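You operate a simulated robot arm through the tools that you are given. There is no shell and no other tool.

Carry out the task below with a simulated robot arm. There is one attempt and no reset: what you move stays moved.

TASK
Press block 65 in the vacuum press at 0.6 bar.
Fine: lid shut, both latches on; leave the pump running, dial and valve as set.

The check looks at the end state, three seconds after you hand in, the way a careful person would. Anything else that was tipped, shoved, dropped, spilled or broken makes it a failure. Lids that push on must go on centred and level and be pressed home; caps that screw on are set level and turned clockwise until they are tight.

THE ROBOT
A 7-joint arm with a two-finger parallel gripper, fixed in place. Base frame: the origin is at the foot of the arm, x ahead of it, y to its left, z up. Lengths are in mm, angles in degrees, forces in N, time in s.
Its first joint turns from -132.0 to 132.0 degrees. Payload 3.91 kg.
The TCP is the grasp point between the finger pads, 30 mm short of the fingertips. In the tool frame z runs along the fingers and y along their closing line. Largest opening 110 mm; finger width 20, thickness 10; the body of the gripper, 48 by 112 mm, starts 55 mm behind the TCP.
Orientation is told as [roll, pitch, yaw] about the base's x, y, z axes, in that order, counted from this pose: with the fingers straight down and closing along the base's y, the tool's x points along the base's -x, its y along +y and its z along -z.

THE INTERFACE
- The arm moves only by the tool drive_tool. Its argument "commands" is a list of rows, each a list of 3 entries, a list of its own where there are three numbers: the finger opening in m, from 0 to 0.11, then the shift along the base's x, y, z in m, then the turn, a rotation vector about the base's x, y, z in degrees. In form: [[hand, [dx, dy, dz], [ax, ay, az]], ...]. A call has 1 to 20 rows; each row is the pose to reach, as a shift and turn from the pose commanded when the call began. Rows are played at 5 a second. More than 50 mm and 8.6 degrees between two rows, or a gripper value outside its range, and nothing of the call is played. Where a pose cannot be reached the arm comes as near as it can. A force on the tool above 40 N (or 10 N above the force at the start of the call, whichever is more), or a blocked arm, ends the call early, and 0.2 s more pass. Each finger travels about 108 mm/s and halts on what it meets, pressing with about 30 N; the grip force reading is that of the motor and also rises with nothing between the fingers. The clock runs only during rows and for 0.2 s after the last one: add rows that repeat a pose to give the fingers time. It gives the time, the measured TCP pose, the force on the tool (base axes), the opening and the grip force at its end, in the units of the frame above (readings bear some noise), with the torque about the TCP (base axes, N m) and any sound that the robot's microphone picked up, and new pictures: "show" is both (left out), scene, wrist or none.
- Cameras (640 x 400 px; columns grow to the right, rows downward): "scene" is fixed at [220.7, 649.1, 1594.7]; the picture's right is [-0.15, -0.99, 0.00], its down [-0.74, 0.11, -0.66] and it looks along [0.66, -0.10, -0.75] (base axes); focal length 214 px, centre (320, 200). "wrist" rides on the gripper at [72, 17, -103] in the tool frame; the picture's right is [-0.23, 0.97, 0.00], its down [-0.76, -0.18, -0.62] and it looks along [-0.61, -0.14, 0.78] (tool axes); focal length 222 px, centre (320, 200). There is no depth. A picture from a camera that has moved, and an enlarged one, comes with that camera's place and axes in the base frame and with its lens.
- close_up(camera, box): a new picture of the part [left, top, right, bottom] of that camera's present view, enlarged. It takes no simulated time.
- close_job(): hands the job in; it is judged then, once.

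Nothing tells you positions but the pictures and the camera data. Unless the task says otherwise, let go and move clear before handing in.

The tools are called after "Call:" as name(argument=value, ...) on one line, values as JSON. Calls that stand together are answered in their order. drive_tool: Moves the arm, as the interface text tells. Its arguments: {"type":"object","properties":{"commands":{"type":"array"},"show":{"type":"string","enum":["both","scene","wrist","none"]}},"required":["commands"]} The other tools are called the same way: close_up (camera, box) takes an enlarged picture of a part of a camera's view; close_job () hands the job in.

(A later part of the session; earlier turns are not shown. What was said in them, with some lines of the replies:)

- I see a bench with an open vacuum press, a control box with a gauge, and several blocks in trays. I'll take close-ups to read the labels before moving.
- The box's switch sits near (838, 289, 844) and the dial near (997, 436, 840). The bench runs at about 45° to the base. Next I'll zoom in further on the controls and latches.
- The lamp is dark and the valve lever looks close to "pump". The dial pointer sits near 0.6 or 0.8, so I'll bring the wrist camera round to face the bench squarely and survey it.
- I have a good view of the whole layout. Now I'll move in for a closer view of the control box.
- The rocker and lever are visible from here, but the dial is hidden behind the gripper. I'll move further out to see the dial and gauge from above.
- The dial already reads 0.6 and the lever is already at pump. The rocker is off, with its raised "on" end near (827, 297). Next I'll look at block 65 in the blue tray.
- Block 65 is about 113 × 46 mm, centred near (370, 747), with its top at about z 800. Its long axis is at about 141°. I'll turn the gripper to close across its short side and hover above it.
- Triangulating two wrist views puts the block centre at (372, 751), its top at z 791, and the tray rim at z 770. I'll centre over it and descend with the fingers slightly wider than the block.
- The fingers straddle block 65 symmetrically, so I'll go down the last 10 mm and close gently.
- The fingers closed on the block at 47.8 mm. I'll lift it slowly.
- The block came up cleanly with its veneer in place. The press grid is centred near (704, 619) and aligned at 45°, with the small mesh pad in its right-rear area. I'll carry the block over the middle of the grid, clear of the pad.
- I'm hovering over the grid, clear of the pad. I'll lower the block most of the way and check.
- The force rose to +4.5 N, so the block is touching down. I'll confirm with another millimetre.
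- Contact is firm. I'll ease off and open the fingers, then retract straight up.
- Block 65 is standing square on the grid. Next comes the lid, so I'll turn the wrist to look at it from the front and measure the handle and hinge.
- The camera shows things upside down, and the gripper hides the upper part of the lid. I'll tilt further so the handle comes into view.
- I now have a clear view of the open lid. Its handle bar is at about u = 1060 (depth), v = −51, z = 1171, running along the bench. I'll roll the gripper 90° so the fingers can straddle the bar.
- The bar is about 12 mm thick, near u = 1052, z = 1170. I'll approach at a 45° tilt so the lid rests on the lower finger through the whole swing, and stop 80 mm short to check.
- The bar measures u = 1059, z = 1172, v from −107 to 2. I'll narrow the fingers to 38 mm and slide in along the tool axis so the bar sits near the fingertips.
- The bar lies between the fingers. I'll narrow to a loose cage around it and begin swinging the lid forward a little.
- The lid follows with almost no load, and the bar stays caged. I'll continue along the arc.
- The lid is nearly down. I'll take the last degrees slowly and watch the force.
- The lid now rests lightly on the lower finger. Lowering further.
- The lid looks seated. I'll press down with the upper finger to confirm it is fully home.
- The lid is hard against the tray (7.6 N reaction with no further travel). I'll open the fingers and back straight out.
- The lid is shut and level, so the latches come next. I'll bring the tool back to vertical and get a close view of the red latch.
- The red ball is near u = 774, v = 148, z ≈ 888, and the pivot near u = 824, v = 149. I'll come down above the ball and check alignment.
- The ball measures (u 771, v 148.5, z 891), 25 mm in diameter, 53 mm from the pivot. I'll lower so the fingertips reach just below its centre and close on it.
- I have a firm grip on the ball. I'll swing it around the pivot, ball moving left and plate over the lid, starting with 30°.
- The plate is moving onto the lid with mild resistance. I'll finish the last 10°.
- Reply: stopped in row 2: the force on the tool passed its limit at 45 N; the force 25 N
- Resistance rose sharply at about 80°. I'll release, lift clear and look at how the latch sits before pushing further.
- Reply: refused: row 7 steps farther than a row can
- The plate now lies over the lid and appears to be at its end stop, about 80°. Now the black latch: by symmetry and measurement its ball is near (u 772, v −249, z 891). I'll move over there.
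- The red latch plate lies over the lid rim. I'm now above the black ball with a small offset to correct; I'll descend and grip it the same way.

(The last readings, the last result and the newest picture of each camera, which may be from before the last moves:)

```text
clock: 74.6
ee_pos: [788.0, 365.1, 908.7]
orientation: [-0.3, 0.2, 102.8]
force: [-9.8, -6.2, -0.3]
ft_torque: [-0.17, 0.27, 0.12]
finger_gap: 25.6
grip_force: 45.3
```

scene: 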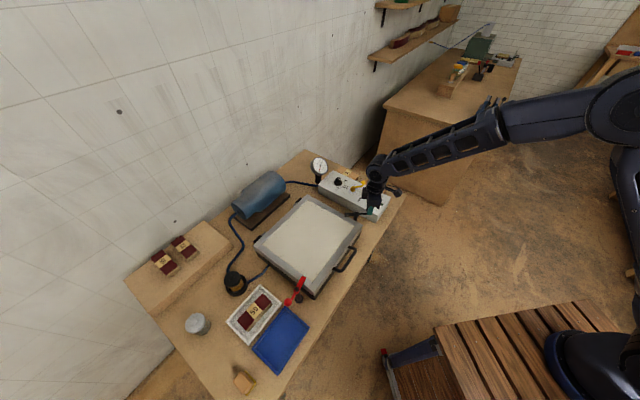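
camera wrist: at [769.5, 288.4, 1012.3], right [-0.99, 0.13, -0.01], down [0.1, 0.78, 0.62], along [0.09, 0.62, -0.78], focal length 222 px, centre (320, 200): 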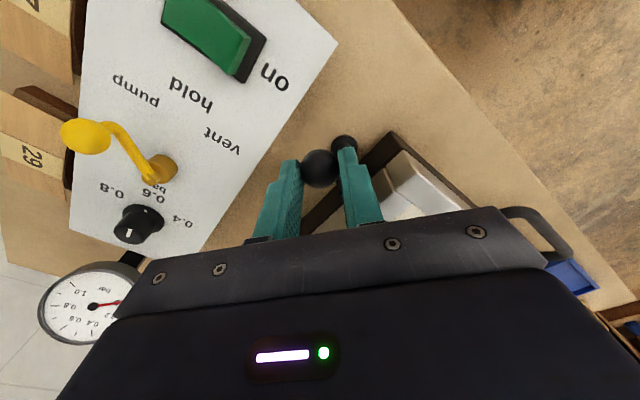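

Call:
drive_tool(commands=[[0.018, [0.001, 0.0007, 0], [0, 0, 1]], [0.018, [0.002, 0.0015, 0], [0, 0, 2]], [0.018, [0.003, 0.0023, 0], [0, 0, 3]], [0.018, [0.004, 0.0031, 0], [0, 0, 3.6]]], show="wrist")

Call:
close_up(camera="wrist", box=[220, 80, 420, 230])

```text
clock: 75.4
ee_pos: [788.7, 366.4, 908.6]
orientation: [-0.1, 0.3, 105.8]
force: [-15.8, -11.1, 13.9]
ft_torque: [-0.53, 0.39, 0.18]
finger_gap: 25.2
grip_force: 44.5
stopped in row 4: the force on the tool passed its limit at 43 N (the readings are from after the stop); the commanded pose is now the measured one
camera wrist: at [790.6, 293.1, 1012.5], right [-1.0, -0.04, 0.0], down [-0.04, 0.78, 0.62], along [-0.02, 0.62, -0.79], focal length 222 px, centre (320, 200)
```

wrist: 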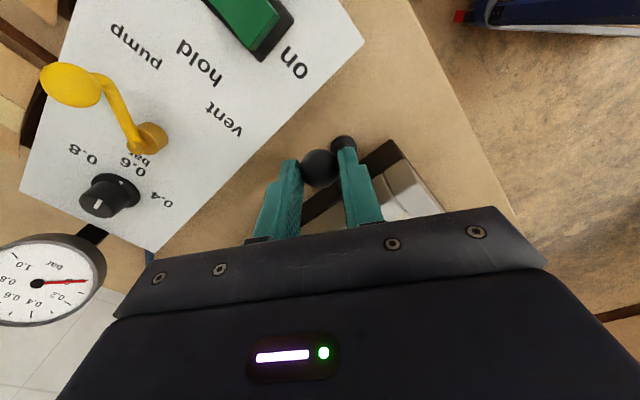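

```text
2.67 times, centred on (320, 155) of wrist
camera zoom: at [790.6, 293.1, 1012.5], right [-1.0, -0.04, 0.0], down [-0.04, 0.78, 0.62], along [-0.02, 0.62, -0.79], focal length 592 px, centre (320, 320)
```

zoom: 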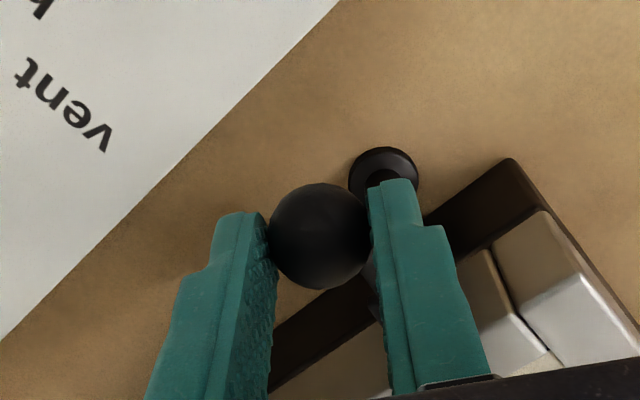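

It hit the same end stop at the mirror-image angle, so both latches are fully on. I'll release and lift, then look at both.

Call:
drive_tool(commands=[[0.025, [0, 0, 0], [0, 0, 0]], [0.035, [0, 0, 0], [0, 0, 0]], [0.045, [0, 0, 0], [0, 0, 0]], [0.05, [0, 0, 0.01], [0, 0, 0]], [0.05, [0, 0, 0.04], [0, 0, 0]], [0.05, [-0.01, -0.01, 0.08], [0, 0, 0]], [0.05, [-0.03, -0.03, 0.11], [0, 0, -6]], [0.05, [-0.05, -0.05, 0.13], [0, 0, -14]], [0.05, [-0.07, -0.07, 0.15], [0, 0, -22]], [0.05, [-0.09, -0.08, 0.17], [0, 0, -30]], [0.05, [-0.1, -0.09, 0.19], [0, 0, -38]], [0.05, [-0.11, -0.1, 0.2], [0, 0, -46]], [0.05, [-0.12, -0.1, 0.2], [0, 0, -54]], [0.05, [-0.12, -0.1, 0.2], [0, 0, -61]], [0.05, [-0.12, -0.1, 0.2], [0, 0, -61]]])

Call:
close_up(camera="scene", box=[250, 170, 400, 310])

Call:
close_up(camera="wrist", box=[220, 40, 420, 230])

```text
clock: 78.6
ee_pos: [669.7, 266.6, 1106.9]
orientation: [-0.2, 0.2, 44.5]
force: [-0.2, 0.6, 0.4]
ft_torque: [-0.03, -0.01, 0.01]
finger_gap: 50.3
grip_force: 0.0
camera wrist: at [606.0, 229.2, 1211.8], right [-0.52, 0.85, 0.0], down [0.67, 0.41, 0.62], along [0.53, 0.32, -0.78], focal length 222 px, centre (320, 200)
```

scene: 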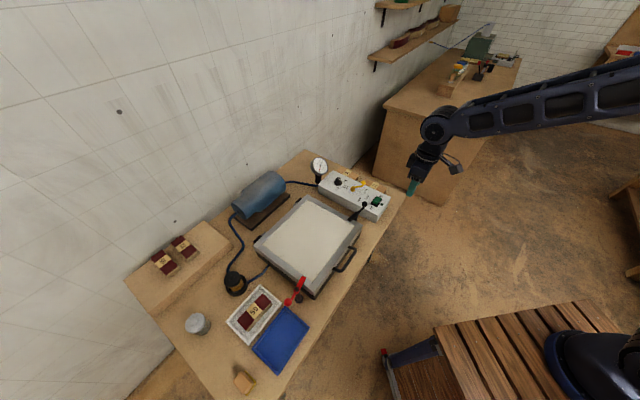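
wrist: 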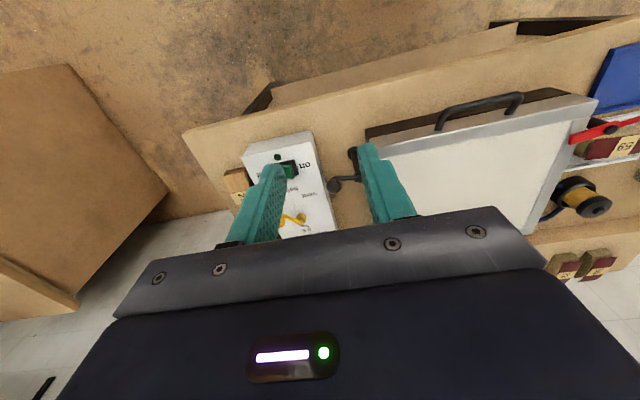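

```text
2.86 times, centred on (325, 240) of scene
camera zoom: at [220.7, 649.1, 1594.7], right [-0.15, -0.99, 0.0], down [-0.74, 0.11, -0.66], along [0.66, -0.1, -0.75], focal length 613 px, centre (306, 86)
```

zoom: 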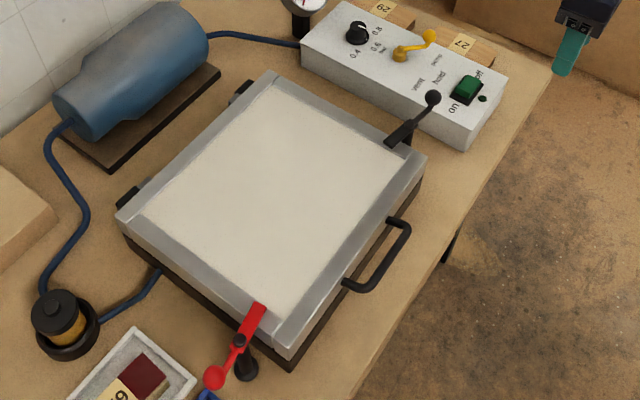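

```text
2.11 times, centred on (320, 135) of wrist
camera zoom: at [606.0, 229.2, 1211.8], right [-0.52, 0.85, 0.0], down [0.67, 0.41, 0.62], along [0.53, 0.32, -0.78], focal length 468 px, centre (320, 337)
```

zoom: 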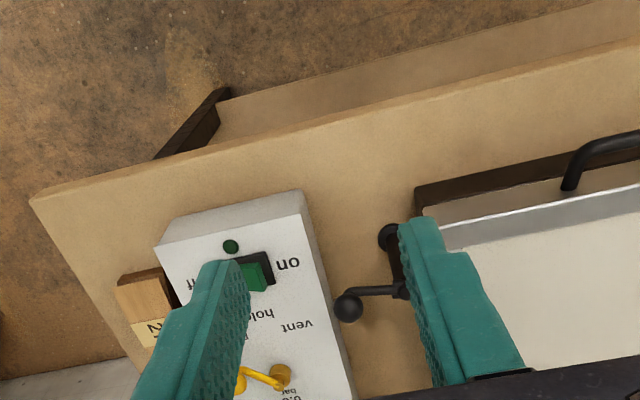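

Both latches now cross the lid. Next is the pump switch: I'll close the fingers and hover over the "on" end of the rocker.

Call:
drive_tool(commands=[[0.03, [0.03, 0.005, -0.027], [0, 0, 0.5]], [0.015, [0.06, 0.01, -0.054], [0, 0, 0.5]], [0.0, [0.09, 0.015, -0.081], [0, 0, 0.5]], [0.0, [0.12, 0.02, -0.108], [0, 0, 0.5]], [0.0, [0.15, 0.024, -0.135], [0, 0, 0.5]], [0.0, [0.162, 0.025, -0.16], [0, 0, 0.5]], [0.0, [0.162, 0.025, -0.16], [0, 0, 0.5]]])

Call:
close_up(camera="wrist", box=[220, 80, 420, 230])

Call:
close_up(camera="scene", box=[340, 165, 420, 225])

```text
clock: 80.2
ee_pos: [832.7, 293.0, 946.9]
orientation: [-0.2, 0.2, 45.2]
force: [0.1, 0.6, 1.0]
ft_torque: [0.03, 0.01, 0.0]
finger_gap: 0.0
grip_force: 30.2
camera wrist: at [769.7, 253.5, 1050.6], right [-0.53, 0.85, 0.0], down [0.66, 0.42, 0.62], along [0.53, 0.33, -0.78], focal length 222 px, centre (320, 200)
```

scene: 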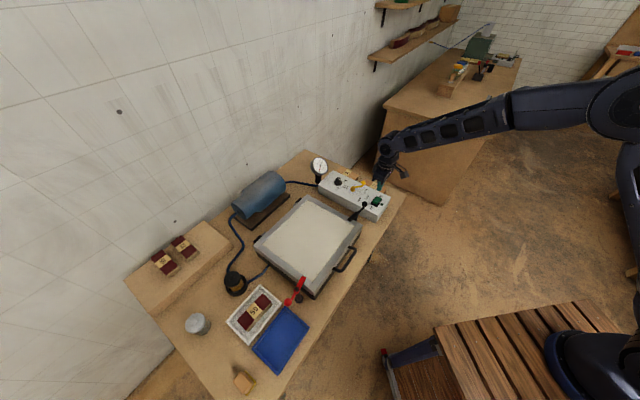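
wrist: 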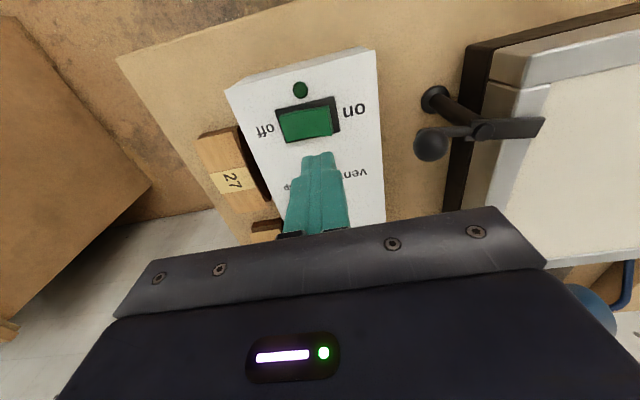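

```text
2.67 times, centred on (320, 155) of wrist
camera zoom: at [769.7, 253.5, 1050.6], right [-0.53, 0.85, 0.0], down [0.66, 0.42, 0.62], along [0.53, 0.33, -0.78], focal length 592 px, centre (320, 320)
```

zoom: 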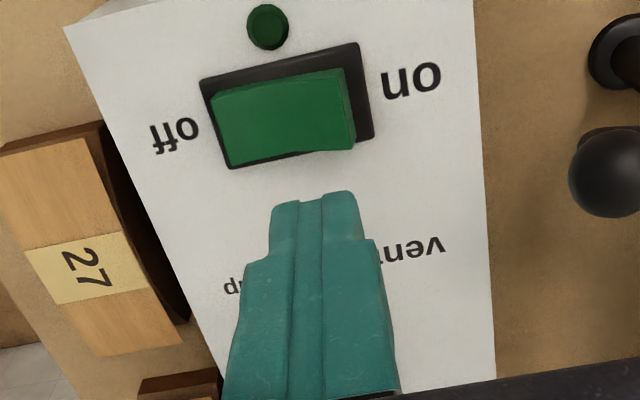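

```text
6.67 times, centred on (380, 195) of scene
camera zoom: at [220.7, 649.1, 1594.7], right [-0.15, -0.99, 0.0], down [-0.74, 0.11, -0.66], along [0.66, -0.1, -0.75], focal length 1430 px, centre (-80, 233)
```

zoom: 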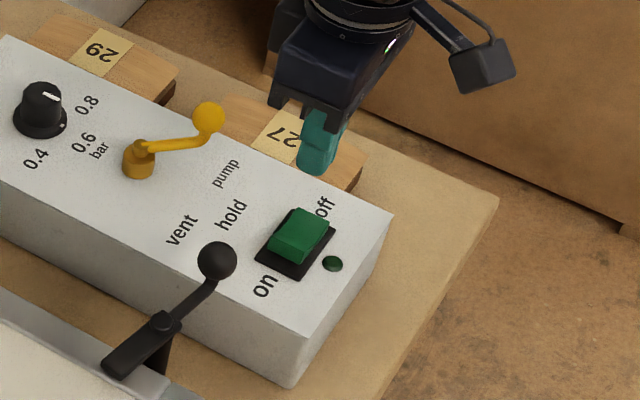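

The rocker spans v −419 (off) to −371 (on) at u 795, with its top around z 843. I'll line up over the on half and press down gradually.

Call:
drive_tool(commands=[[0.0, [-0.0033, 0.0018, -0.025], [0, 0, 0]], [0.0, [-0.0033, 0.0018, -0.045], [0, 0, 0]], [0.0, [-0.0033, 0.0018, -0.06], [0, 0, 0]], [0.0, [-0.0033, 0.0018, -0.067], [0, 0, 0]], [0.0, [-0.0033, 0.0018, -0.067], [0, 0, 0]]])

Call:
close_up(camera="wrist", box=[220, 80, 420, 230])

Call:
close_up(camera="scene", box=[340, 165, 420, 225])

```text
clock: 81.4
ee_pos: [828.4, 295.3, 880.0]
orientation: [-0.1, 0.3, 45.2]
force: [0.1, 0.1, -0.7]
ft_torque: [0.0, 0.01, 0.01]
finger_gap: 0.0
grip_force: 30.0
camera wrist: at [764.9, 255.8, 983.7], right [-0.53, 0.85, 0.0], down [0.66, 0.42, 0.62], along [0.53, 0.33, -0.78], focal length 222 px, centre (320, 200)
```

scene: 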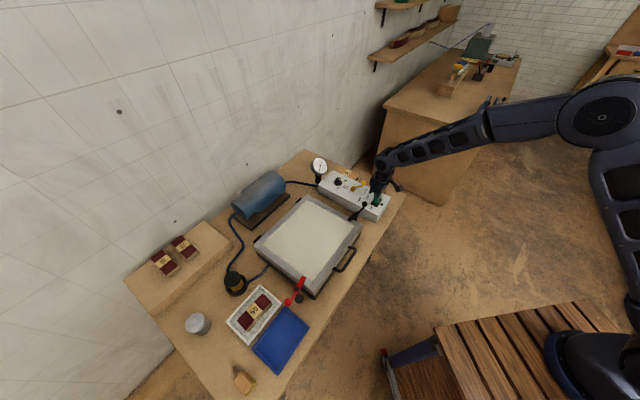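
wrist: 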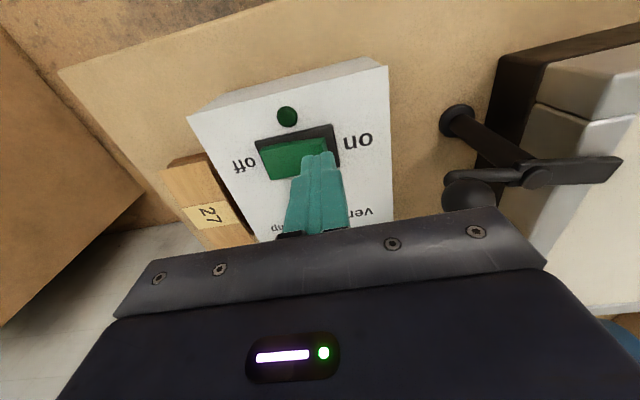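

```text
2.67 times, centred on (320, 155) of wrist
camera zoom: at [764.9, 255.8, 983.7], right [-0.53, 0.85, 0.0], down [0.66, 0.42, 0.62], along [0.53, 0.33, -0.78], focal length 592 px, centre (320, 320)
```

zoom: 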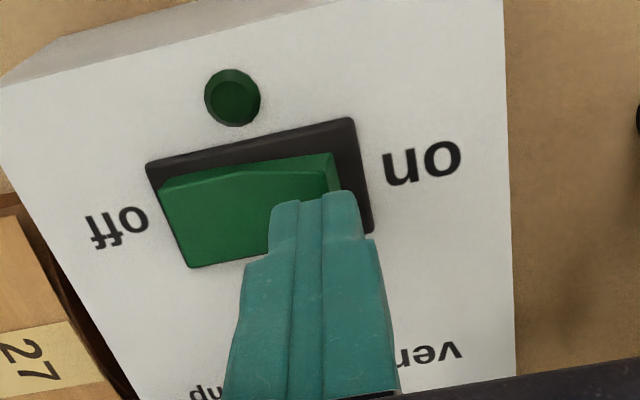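

```text
6.67 times, centred on (380, 195) of scene
camera zoom: at [220.7, 649.1, 1594.7], right [-0.15, -0.99, 0.0], down [-0.74, 0.11, -0.66], along [0.66, -0.1, -0.75], focal length 1430 px, centre (-80, 233)
```

zoom: 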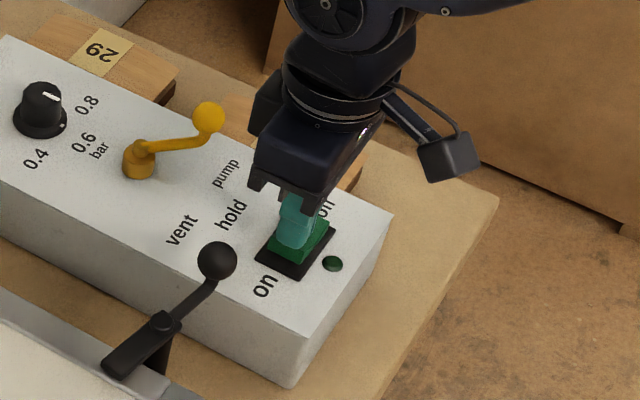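

The fingertips are right above the on end. Pressing down in small steps.

Call:
drive_tool(commands=[[0.0, [0, 0, -0.003], [0, 0, 0]], [0.0, [0, 0, -0.006], [0, 0, 0]], [0.0, [0, 0, -0.008], [0, 0, 0]], [0.0, [0, 0, -0.01], [0, 0, 0]]], show="wrist")

Call:
close_up(camera="wrist", box=[220, 80, 420, 230])

```text
clock: 82.4
ee_pos: [827.8, 294.1, 869.6]
orientation: [-0.2, 0.3, 45.1]
force: [0.6, -0.1, 1.4]
ft_torque: [-0.02, 0.02, -0.01]
finger_gap: 0.2
grip_force: 30.6
heard: click
camera wrist: at [764.2, 255.9, 974.2], right [-0.53, 0.85, 0.0], down [0.66, 0.42, 0.62], along [0.53, 0.33, -0.78], focal length 222 px, centre (320, 200)
```

wrist: 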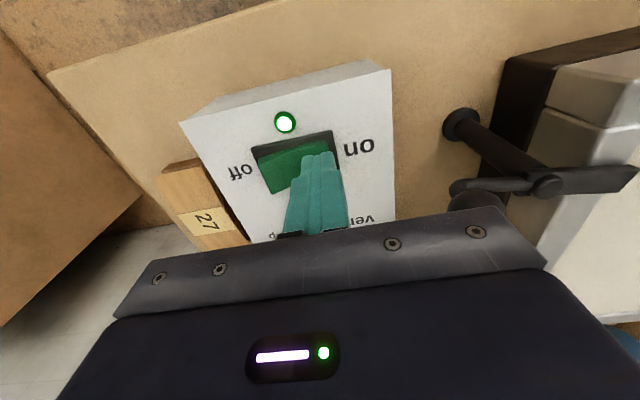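

```text
2.67 times, centred on (320, 155) of wrist
camera zoom: at [764.2, 255.9, 974.2], right [-0.53, 0.85, 0.0], down [0.66, 0.42, 0.62], along [0.53, 0.33, -0.78], focal length 592 px, centre (320, 320)
```

zoom: 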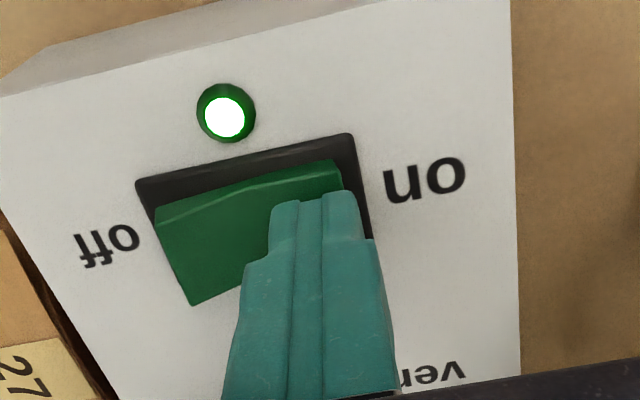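

It clicked and the lamp is lit, so the pump is running. I'll lift away and watch the gauge.

Call:
drive_tool(commands=[[0.0, [0, 0, 0.02], [0, 0, 0]], [0.0, [0, 0, 0.06], [0, 0, 0]], [0.0, [0, 0, 0.1], [0, 0, 0]], [0.0, [-0.03, -0.02, 0.13], [0, 0, 0]], [0.0, [-0.06, -0.04, 0.15], [0, 0, 0]], [0.0, [-0.09, -0.06, 0.17], [0, 0, 0]], [0.0, [-0.12, -0.08, 0.19], [0, 0, 0]], [0.0, [-0.12, -0.08, 0.19], [0, 0, 0]], [0.0, [-0.12, -0.08, 0.19], [0, 0, 0]], [0.0, [-0.12, -0.08, 0.19], [0, 0, 0]]])

Call:
close_up(camera="scene", box=[300, 150, 340, 180])

Call:
close_up(camera="scene", box=[240, 160, 410, 310])

```text
clock: 84.6
ee_pos: [708.6, 213.7, 1060.9]
orientation: [-0.2, 0.2, 45.1]
force: [-0.2, -0.1, -0.6]
ft_torque: [-0.01, 0.01, 0.02]
finger_gap: 0.2
grip_force: 30.3
camera wrist: at [645.1, 175.9, 1164.7], right [-0.53, 0.85, 0.0], down [0.66, 0.42, 0.62], along [0.53, 0.33, -0.78], focal length 222 px, centre (320, 200)
```

scene: 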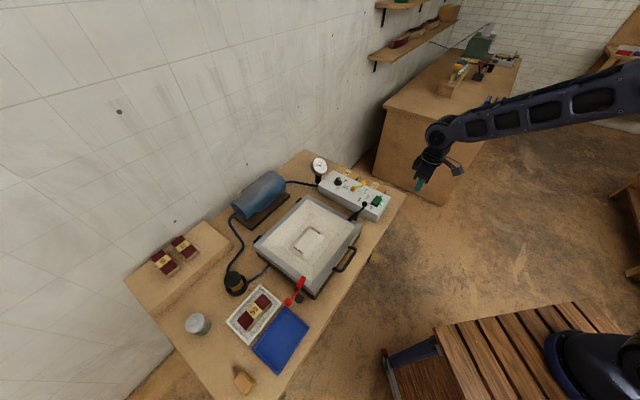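
wrist: 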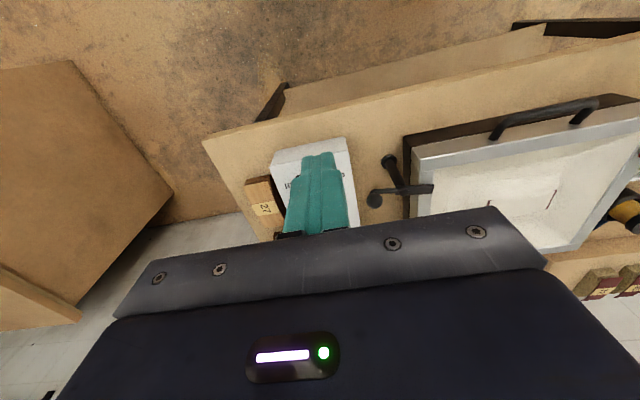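

```text
13.33 times, centred on (320, 165) of scene
camera zoom: at [220.7, 649.1, 1594.7], right [-0.15, -0.99, 0.0], down [-0.74, 0.11, -0.66], along [0.66, -0.1, -0.75], focal length 2860 px, centre (320, 667)
```

zoom: 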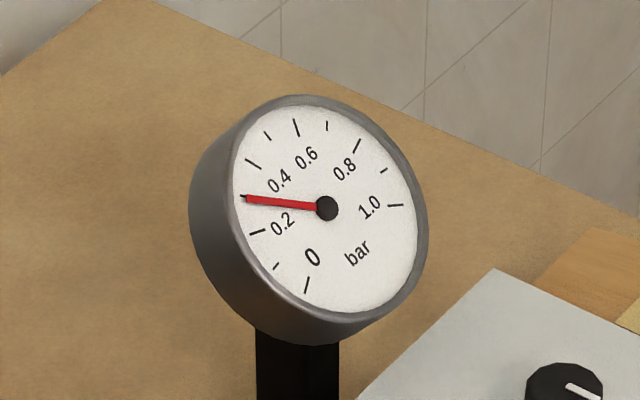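

```text
2.67 times, centred on (325, 235) of scene
camera zoom: at [220.7, 649.1, 1594.7], right [-0.15, -0.99, 0.0], down [-0.74, 0.11, -0.66], along [0.66, -0.1, -0.75], focal length 572 px, centre (307, 107)
```

zoom: 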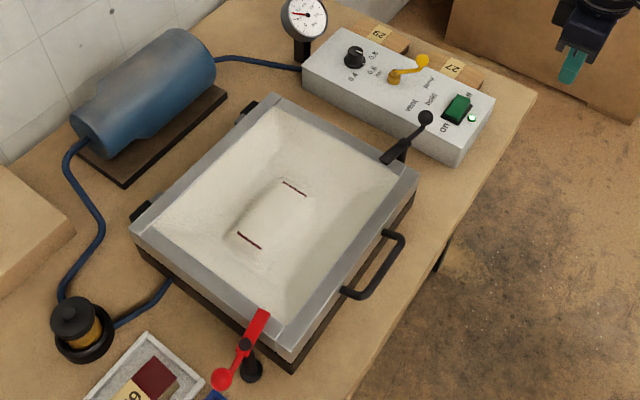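

The gauge is at about 0.3 and rising, and the membrane is drawing down onto the block. I'll wait and watch it settle.

Call:
drive_tool(commands=[[0.02, [0, 0, 0], [0, 0, 0]], [0.04, [0, 0, 0], [0, 0, 0]], [0.05, [0, 0, 0], [0, 0, 0]], [0.05, [0, 0, 0], [0, 0, 0]], [0.05, [0, 0, 0], [0, 0, 0]], [0.05, [0, 0, 0], [0, 0, 0]], [0.05, [0, 0, 0], [0, 0, 0]], [0.05, [0, 0, 0], [0, 0, 0]], [0.05, [0, 0, 0], [0, 0, 0]], [0.05, [0, 0, 0], [0, 0, 0]], [0.05, [0, 0, 0], [0, 0, 0]], [0.05, [0, 0, 0], [0, 0, 0]], [0.05, [0, 0, 0], [0, 0, 0]], [0.05, [0, 0, 0], [0, 0, 0]], [0.05, [0, 0, 0], [0, 0, 0]], [0.05, [0, 0, 0], [0, 0, 0]], [0.05, [0, 0, 0], [0, 0, 0]], [0.05, [0, 0, 0], [0, 0, 0]], [0.05, [0, 0, 0], [0, 0, 0]], [0.05, [0, 0, 0], [0, 0, 0]]], show="none")

Call:
close_up(camera="scene", box=[300, 150, 340, 180])

Call:
close_up(camera="scene", box=[240, 160, 410, 310])

```text
clock: 88.8
ee_pos: [708.4, 213.7, 1061.6]
orientation: [-0.2, 0.3, 45.1]
force: [-0.6, -0.4, -0.1]
ft_torque: [-0.03, 0.02, 0.01]
finger_gap: 50.0
grip_force: 0.1
```

```text
13.33 times, centred on (320, 165) of scene
camera zoom: at [220.7, 649.1, 1594.7], right [-0.15, -0.99, 0.0], down [-0.74, 0.11, -0.66], along [0.66, -0.1, -0.75], focal length 2860 px, centre (320, 667)
```

zoom: 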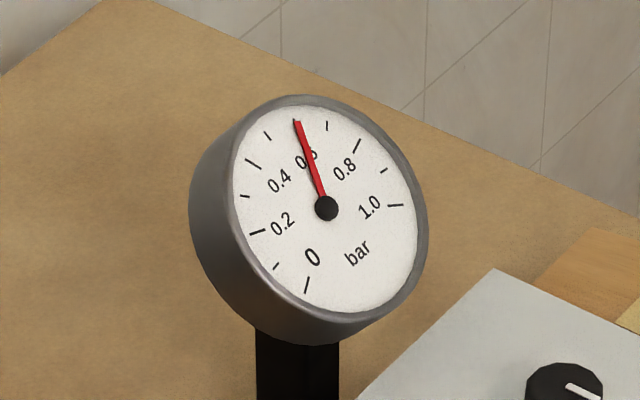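

```text
2.67 times, centred on (325, 235) of scene
camera zoom: at [220.7, 649.1, 1594.7], right [-0.15, -0.99, 0.0], down [-0.74, 0.11, -0.66], along [0.66, -0.1, -0.75], focal length 572 px, centre (307, 107)
```

zoom: 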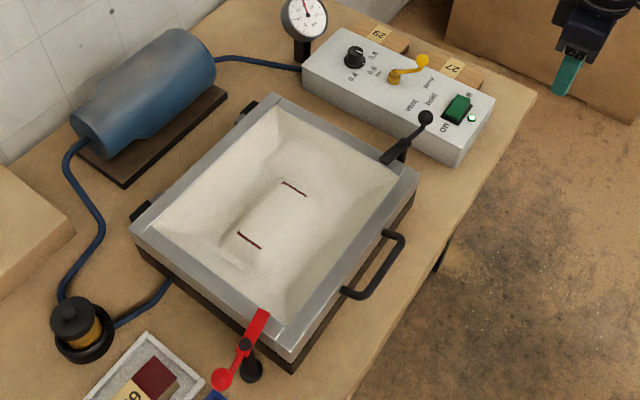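

Gauge is exactly on the 0.6 mark. I'll wait once more to see whether it's steady.

Call:
drive_tool(commands=[[0.05, [0, 0, 0], [0, 0, 0]], [0.05, [0, 0, 0], [0, 0, 0]], [0.05, [0, 0, 0], [0, 0, 0]], [0.05, [0, 0, 0], [0, 0, 0]], [0.05, [0, 0, 0], [0, 0, 0]], [0.05, [0, 0, 0], [0, 0, 0]], [0.05, [0, 0, 0], [0, 0, 0]], [0.05, [0, 0, 0], [0, 0, 0]], [0.05, [0, 0, 0], [0, 0, 0]], [0.05, [0, 0, 0], [0, 0, 0]], [0.05, [0, 0, 0], [0, 0, 0]], [0.05, [0, 0, 0], [0, 0, 0]], [0.05, [0, 0, 0], [0, 0, 0]], [0.05, [0, 0, 0], [0, 0, 0]], [0.05, [0, 0, 0], [0, 0, 0]], [0.05, [0, 0, 0], [0, 0, 0]], [0.05, [0, 0, 0], [0, 0, 0]], [0.05, [0, 0, 0], [0, 0, 0]], [0.05, [0, 0, 0], [0, 0, 0]], [0.05, [0, 0, 0], [0, 0, 0]]], show="scene")

Call:
close_up(camera="scene", box=[300, 150, 340, 180])

Call:
close_up(camera="scene", box=[240, 180, 360, 310])

```text
clock: 93.0
ee_pos: [709.1, 214.5, 1060.3]
orientation: [-0.1, 0.3, 45.1]
force: [-0.2, 1.3, 0.3]
ft_torque: [0.01, 0.02, 0.0]
finger_gap: 50.3
grip_force: 0.0
```

scene: 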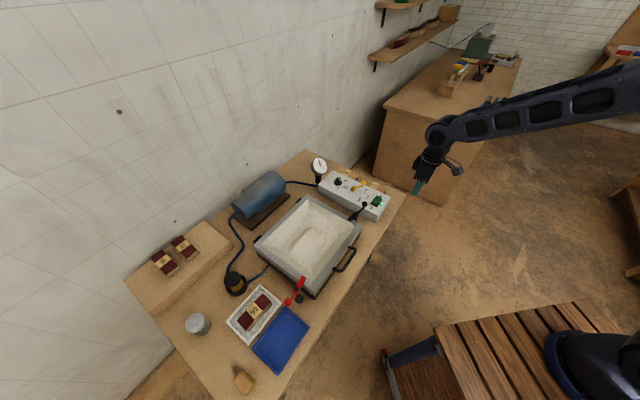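

```text
13.33 times, centred on (320, 165) of scene
camera zoom: at [220.7, 649.1, 1594.7], right [-0.15, -0.99, 0.0], down [-0.74, 0.11, -0.66], along [0.66, -0.1, -0.75], focal length 2860 px, centre (320, 667)
```

zoom: 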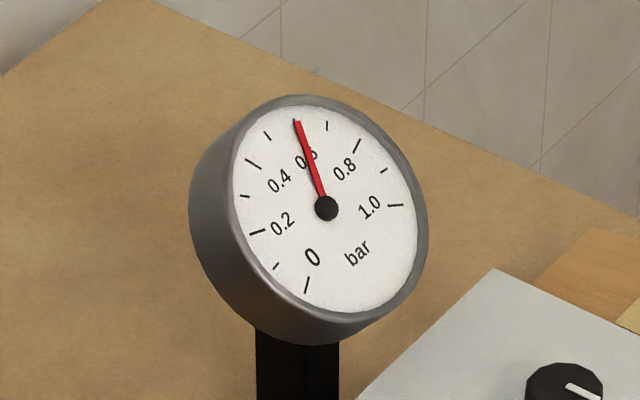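

```text
3.08 times, centred on (300, 245) of scene
camera zoom: at [220.7, 649.1, 1594.7], right [-0.15, -0.99, 0.0], down [-0.74, 0.11, -0.66], along [0.66, -0.1, -0.75], focal length 660 px, centre (382, 62)
```

zoom: 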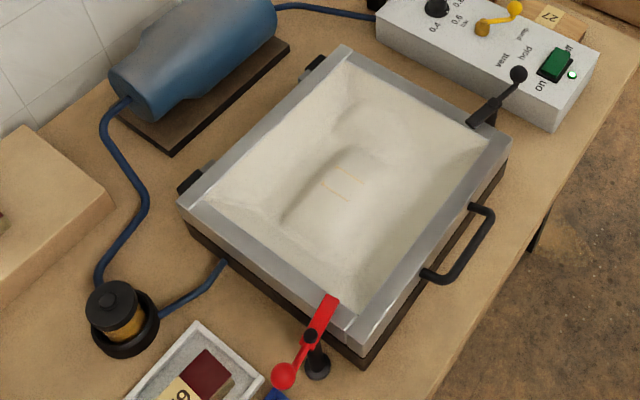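

The gauge is steady at 0.6 bar with the lid shut, both latches on, the pump running and the lamp lit. The dial and valve are untouched at 0.6 and pump. The arm is clear of the bench, so I'm handing in.

Call:
close_job()

```text
The job is handed in.
```

Block 65 is in the vacuum press, and the gauge is holding steady at 0.6 bar.

- **Block:** I moved it from the blue tray to the middle of the press grid. It sits clear of the small mesh pad already there, which I left in place.
- **Lid and latches:** The lid is shut and pressed home. Both latches are turned until they stopped, at about 80° rather than a full right angle. They stopped at mirror-image angles, so I took that as fully on.
- **Controls:** I only touched the pump switch, which clicked on and lit its lamp. The dial was already at 0.6 and the valve already at "pump", so I left both alone.

I saw nothing else on the bench move. The arm is clear of it with the gripper empty, and I've handed the job in.
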